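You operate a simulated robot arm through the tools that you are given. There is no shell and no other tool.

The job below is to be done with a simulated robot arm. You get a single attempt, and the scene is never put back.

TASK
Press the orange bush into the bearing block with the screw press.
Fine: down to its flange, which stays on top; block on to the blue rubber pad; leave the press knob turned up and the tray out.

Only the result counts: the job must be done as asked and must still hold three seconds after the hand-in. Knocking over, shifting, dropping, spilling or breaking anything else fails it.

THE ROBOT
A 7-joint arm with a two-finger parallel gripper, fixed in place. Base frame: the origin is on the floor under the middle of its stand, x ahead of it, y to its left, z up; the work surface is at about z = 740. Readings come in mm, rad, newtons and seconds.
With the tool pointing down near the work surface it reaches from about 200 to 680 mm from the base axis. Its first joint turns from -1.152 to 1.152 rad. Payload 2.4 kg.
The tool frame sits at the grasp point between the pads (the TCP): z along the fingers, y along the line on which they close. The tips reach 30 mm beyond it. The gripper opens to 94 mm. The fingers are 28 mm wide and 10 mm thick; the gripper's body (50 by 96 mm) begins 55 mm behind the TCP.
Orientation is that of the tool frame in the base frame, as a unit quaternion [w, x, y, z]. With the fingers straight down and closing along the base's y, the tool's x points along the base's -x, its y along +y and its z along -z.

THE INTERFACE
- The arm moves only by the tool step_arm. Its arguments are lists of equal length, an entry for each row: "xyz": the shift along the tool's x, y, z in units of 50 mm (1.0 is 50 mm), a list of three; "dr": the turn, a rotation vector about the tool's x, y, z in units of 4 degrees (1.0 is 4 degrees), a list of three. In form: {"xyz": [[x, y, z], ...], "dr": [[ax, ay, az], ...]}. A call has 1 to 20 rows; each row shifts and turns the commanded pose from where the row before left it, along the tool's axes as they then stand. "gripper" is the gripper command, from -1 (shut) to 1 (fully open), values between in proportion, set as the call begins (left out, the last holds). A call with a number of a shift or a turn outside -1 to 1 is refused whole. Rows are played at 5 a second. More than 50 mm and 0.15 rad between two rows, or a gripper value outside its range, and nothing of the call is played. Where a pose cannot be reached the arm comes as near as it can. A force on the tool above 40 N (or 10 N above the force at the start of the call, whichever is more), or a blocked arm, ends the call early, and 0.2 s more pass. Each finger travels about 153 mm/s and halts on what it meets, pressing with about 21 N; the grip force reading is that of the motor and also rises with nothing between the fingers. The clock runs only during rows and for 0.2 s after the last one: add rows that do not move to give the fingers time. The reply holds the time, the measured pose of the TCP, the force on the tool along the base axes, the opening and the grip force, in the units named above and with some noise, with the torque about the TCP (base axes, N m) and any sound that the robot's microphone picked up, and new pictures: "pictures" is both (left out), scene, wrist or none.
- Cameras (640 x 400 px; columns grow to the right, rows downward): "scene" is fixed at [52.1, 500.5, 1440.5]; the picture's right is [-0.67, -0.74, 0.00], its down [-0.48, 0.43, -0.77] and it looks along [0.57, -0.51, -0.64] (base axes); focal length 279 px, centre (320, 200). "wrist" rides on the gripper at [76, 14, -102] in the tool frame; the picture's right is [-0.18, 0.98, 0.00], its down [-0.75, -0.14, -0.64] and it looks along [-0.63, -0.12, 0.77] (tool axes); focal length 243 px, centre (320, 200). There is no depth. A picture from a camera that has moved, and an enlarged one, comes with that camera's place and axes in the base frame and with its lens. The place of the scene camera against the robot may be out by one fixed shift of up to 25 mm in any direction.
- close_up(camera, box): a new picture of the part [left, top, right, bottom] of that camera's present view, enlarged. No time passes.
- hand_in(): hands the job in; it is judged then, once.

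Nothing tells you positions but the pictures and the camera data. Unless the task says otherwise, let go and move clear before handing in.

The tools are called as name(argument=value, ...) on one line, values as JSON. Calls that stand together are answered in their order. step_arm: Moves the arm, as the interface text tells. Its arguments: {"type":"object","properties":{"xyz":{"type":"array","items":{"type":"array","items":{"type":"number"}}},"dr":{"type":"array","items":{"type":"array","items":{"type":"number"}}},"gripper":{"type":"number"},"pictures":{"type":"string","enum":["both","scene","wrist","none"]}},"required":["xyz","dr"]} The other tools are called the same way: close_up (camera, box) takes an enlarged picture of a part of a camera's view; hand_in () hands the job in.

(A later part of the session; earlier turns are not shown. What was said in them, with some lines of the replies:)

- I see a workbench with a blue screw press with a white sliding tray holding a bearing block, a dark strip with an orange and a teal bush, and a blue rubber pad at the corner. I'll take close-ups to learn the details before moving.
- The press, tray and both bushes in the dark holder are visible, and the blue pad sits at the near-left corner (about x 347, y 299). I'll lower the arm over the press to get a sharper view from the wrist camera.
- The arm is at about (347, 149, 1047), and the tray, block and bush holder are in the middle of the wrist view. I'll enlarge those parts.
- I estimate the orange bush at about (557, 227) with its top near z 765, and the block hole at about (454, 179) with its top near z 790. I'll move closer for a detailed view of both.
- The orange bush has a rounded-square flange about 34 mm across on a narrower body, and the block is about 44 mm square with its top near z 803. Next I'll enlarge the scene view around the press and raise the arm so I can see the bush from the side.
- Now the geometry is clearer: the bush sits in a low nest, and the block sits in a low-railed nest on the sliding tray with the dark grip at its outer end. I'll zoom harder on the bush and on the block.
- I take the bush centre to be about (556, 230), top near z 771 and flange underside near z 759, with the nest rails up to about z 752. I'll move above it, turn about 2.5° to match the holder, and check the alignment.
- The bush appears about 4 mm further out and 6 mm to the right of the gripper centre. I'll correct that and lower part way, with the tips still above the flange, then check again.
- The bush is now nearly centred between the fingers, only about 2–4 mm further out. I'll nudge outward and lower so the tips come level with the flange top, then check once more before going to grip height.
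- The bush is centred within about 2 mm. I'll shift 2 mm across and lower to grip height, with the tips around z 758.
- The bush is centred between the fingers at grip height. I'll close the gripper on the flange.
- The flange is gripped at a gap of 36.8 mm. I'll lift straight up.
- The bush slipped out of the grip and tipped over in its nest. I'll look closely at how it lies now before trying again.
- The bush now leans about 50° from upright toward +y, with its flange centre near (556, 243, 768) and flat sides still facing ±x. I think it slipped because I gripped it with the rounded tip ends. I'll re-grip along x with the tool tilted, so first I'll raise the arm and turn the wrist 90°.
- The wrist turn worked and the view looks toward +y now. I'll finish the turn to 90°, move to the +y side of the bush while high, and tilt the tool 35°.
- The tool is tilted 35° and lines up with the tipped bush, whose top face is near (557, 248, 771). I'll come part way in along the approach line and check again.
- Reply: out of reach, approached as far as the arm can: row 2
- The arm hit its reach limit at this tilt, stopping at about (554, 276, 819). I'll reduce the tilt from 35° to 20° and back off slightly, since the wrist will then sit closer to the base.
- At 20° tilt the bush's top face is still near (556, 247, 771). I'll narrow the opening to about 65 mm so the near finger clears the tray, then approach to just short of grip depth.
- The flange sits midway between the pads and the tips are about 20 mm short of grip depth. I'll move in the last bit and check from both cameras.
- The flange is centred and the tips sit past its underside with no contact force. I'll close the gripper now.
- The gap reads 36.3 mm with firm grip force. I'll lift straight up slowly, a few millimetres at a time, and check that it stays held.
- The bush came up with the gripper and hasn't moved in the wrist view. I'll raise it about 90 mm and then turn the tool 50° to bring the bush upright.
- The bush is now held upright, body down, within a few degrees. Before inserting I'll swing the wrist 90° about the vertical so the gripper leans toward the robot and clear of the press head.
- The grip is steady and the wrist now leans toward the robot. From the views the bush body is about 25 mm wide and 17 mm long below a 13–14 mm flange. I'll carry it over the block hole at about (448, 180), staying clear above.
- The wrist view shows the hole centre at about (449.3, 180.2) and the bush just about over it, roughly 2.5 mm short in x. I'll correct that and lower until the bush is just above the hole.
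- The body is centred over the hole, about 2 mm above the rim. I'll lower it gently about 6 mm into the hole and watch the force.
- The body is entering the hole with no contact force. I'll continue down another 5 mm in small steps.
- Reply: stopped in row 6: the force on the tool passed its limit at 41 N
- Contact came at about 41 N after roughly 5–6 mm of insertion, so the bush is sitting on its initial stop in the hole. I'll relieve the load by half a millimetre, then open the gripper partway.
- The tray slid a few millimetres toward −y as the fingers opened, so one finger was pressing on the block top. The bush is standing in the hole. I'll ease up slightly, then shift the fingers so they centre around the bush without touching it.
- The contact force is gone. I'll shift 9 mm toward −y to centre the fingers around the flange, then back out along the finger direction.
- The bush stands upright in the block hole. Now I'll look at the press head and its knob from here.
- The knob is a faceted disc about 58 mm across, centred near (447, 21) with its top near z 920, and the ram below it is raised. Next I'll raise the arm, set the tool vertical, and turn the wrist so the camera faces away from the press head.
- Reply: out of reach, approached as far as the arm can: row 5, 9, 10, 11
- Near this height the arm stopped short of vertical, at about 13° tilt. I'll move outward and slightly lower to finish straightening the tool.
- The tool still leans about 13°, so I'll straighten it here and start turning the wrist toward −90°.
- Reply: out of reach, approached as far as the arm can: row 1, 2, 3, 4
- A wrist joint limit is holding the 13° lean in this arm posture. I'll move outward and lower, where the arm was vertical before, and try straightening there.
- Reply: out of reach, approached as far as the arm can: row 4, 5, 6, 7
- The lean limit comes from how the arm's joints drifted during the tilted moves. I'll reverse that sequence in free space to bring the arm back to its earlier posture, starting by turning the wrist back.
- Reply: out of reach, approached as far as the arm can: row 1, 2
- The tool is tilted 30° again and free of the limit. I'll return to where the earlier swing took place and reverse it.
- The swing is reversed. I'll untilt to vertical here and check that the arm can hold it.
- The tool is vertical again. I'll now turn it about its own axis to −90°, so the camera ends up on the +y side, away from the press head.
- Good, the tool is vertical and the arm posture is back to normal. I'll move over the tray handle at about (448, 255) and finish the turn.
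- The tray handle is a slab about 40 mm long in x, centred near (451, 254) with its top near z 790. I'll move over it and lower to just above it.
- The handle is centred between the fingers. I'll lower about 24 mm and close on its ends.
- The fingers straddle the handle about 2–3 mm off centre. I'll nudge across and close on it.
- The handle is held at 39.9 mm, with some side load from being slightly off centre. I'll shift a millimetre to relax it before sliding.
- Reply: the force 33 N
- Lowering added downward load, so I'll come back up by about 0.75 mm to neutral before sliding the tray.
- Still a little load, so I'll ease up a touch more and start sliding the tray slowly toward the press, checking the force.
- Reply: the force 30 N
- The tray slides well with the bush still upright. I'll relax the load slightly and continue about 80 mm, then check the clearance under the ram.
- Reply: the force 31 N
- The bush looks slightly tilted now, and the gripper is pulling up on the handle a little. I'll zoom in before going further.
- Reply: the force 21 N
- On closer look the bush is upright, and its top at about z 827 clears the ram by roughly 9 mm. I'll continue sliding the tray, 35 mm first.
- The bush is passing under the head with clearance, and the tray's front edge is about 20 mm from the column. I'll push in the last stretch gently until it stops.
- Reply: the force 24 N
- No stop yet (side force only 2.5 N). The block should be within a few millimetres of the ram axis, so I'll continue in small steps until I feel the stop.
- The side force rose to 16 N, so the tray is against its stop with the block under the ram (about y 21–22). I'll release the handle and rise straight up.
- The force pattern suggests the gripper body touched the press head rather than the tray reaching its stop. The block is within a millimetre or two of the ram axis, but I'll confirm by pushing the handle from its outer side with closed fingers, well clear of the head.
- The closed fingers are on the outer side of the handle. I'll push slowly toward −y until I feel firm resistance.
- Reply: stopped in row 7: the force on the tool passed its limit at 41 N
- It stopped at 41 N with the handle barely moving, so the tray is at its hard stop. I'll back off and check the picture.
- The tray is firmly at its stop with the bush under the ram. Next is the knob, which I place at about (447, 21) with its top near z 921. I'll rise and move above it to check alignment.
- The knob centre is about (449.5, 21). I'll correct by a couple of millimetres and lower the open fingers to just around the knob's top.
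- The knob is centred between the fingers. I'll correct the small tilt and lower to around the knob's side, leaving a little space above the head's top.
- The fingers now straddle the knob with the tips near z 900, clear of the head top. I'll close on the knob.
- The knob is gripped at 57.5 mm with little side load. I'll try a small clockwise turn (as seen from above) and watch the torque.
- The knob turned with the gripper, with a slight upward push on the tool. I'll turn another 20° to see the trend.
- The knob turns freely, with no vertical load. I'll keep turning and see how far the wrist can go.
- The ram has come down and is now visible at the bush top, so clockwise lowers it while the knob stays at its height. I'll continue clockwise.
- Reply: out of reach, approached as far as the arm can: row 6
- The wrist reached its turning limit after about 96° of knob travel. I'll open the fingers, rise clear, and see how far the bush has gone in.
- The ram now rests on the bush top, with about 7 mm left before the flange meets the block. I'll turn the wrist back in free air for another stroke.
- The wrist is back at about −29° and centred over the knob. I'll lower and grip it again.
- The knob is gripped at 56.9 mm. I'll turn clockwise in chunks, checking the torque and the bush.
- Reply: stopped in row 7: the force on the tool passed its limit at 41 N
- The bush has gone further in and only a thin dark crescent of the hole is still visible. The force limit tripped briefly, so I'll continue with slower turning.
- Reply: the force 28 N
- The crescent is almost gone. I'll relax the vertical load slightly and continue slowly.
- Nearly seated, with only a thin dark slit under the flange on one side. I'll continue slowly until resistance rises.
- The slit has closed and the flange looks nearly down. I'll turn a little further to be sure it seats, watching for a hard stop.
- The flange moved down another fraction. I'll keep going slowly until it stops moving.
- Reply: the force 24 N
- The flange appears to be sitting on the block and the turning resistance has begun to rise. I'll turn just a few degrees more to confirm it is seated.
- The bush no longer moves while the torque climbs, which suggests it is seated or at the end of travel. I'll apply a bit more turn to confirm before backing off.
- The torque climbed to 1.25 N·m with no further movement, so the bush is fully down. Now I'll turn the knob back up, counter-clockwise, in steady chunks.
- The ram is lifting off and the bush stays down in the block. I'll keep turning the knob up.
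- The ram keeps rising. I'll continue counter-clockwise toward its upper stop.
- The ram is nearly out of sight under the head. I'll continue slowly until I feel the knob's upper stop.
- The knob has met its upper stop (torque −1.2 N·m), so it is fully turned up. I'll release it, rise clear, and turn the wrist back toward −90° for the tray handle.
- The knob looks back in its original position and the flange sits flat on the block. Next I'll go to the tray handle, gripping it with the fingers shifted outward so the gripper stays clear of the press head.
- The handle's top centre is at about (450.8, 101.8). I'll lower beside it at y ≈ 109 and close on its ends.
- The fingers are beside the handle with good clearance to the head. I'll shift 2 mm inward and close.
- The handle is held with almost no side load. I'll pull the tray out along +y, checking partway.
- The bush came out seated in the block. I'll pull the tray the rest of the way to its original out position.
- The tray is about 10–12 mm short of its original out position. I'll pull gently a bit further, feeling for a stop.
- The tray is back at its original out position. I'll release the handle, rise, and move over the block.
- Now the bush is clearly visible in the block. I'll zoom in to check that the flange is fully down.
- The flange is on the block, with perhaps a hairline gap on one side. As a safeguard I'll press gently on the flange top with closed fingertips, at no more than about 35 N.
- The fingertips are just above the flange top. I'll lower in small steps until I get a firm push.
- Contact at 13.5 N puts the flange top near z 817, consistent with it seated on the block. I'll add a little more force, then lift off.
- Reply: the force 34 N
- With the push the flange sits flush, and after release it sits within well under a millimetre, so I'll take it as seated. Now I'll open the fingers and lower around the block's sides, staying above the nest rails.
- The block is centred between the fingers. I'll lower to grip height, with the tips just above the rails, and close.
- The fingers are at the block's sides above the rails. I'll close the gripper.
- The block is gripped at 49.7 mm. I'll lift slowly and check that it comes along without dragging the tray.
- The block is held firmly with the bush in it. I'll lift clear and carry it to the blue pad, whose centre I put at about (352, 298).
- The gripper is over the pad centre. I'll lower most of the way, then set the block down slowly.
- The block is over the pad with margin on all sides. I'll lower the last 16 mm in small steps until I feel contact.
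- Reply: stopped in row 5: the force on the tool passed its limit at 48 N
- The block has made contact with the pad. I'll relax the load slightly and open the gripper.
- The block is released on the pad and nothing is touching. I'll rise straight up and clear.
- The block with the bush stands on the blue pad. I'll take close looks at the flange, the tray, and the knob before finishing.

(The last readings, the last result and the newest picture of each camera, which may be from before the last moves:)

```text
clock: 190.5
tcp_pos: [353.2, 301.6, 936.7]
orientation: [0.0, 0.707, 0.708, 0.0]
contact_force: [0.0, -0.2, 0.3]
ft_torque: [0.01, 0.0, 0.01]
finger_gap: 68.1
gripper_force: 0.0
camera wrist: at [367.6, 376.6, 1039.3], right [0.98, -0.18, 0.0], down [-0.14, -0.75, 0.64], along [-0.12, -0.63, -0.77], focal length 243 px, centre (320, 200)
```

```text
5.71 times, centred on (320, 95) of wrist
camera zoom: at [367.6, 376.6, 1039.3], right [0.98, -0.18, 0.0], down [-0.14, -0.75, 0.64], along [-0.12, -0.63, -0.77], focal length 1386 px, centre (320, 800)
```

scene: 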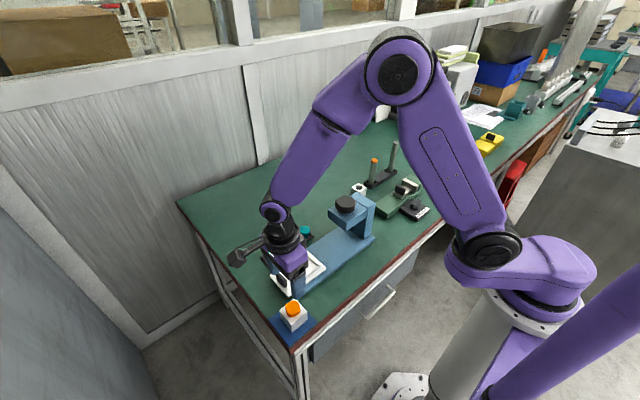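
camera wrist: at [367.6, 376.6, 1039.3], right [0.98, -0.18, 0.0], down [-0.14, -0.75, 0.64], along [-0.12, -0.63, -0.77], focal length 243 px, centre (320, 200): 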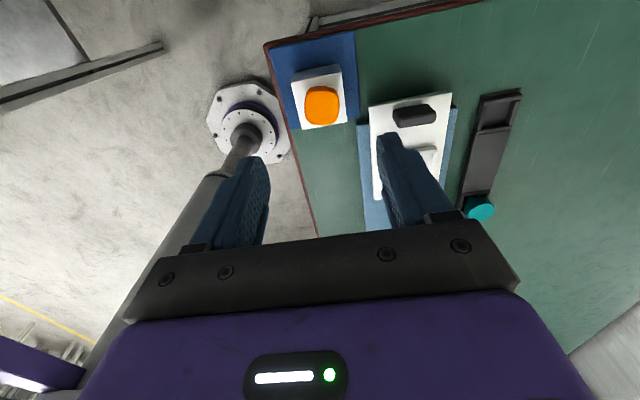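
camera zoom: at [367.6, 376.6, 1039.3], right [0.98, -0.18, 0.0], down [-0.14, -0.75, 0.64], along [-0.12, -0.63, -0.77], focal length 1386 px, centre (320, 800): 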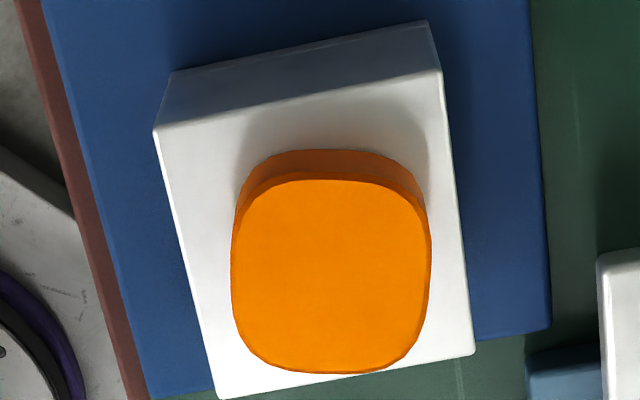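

The flange sits on the block, the block stands squarely on the pad, the tray is out, the knob is up and the other items look untouched. I'll move the arm further clear before handing in.

step_arm(xyz=[[0, 0, -0.4], [-0.3, 0.1, -0.6], [-0.6, 0.2, -0.3], [-0.6, 0.2, 0], [0, 0, 0], [0, 0, 0], [0, 0, 0]], dr=[[0, 0, 0], [0, 0, 0], [0, 0, 0], [0, 0, 0], [0, 0, 0], [0, 0, 0], [0, 0, 0]], gripper=0.45)

close_up(camera="scene", box=[240, 170, 400, 345])

close_up(camera="scene", box=[262, 280, 322, 340])

```text
clock: 192.1
tcp_pos: [380.1, 224.6, 1000.4]
orientation: [-0.001, 0.707, 0.708, 0.001]
contact_force: [0.0, 0.2, -0.9]
ft_torque: [-0.03, 0.02, 0.0]
finger_gap: 68.1
gripper_force: 0.2
camera wrist: at [393.4, 299.2, 1102.9], right [0.98, -0.18, 0.0], down [-0.14, -0.75, 0.64], along [-0.12, -0.63, -0.77], focal length 243 px, centre (320, 200)
```

scene: 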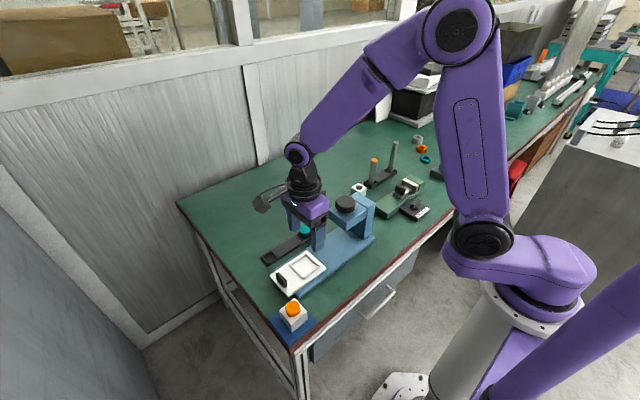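
wrist: 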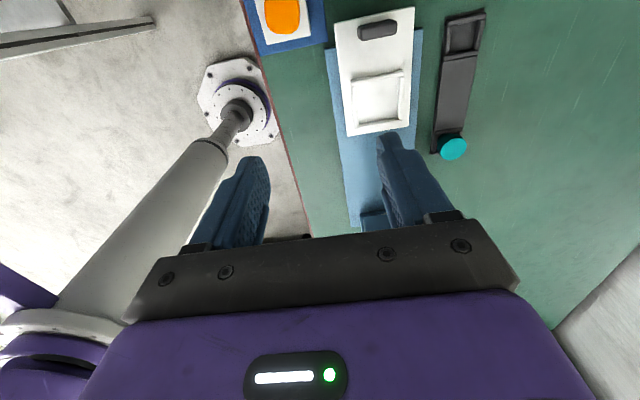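

```text
2.29 times, centred on (320, 258) of scene
camera zoom: at [52.1, 500.5, 1440.5], right [-0.67, -0.74, 0.0], down [-0.48, 0.43, -0.77], along [0.57, -0.51, -0.64], focal length 637 px, centre (320, 69)
```

zoom: 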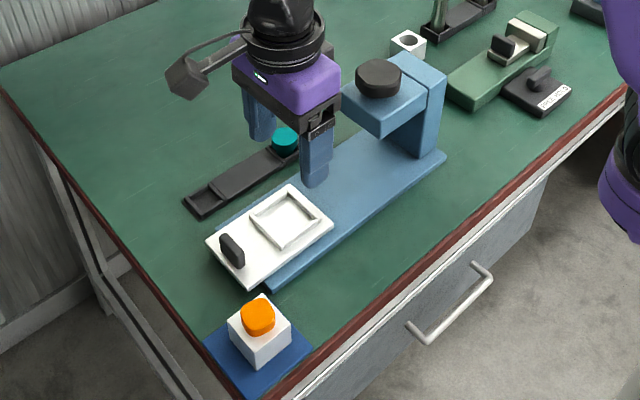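

```text
6.67 times, centred on (292, 310) of scene
camera zoom: at [52.1, 500.5, 1440.5], right [-0.67, -0.74, 0.0], down [-0.48, 0.43, -0.77], along [0.57, -0.51, -0.64], focal length 1859 px, centre (507, -533)
```

zoom: 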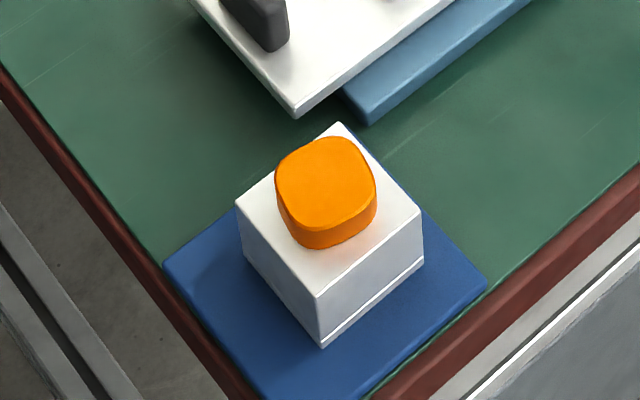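

The arm is clear. The block with the pressed bush stands on the blue pad, the tray is out, the knob is up, and nothing else appears disturbed, so I'm handing in.

hand_in()

```text
The job is handed in.
```

I handed the job in: the orange bush is pressed into the bearing block and the block is standing on the blue rubber pad. The knob is turned back up to its stop, the tray is out where it started, and the arm is clear of everything. I haven't been told the verdict.

- **Seating:** the press stopped moving at about 1.25 N·m on the knob with the flange on the block. From above you can still see a thin dark line under one edge of the flange, about 0.6 mm at most. A push of about 34 N closed it, but it came back when I let go.
- **Dropped bush:** my first grip on the bush slipped and it tipped over in its nest. I picked it up again and set it upright in the block before pressing.
- **Contact with the press:** while I was sliding the tray in, the gripper body pushed lightly against the press head (up to about 16 N). Nothing looked moved in the pictures afterwards.

The teal bush, its holder and the other tools on the bench look as they did at the start.
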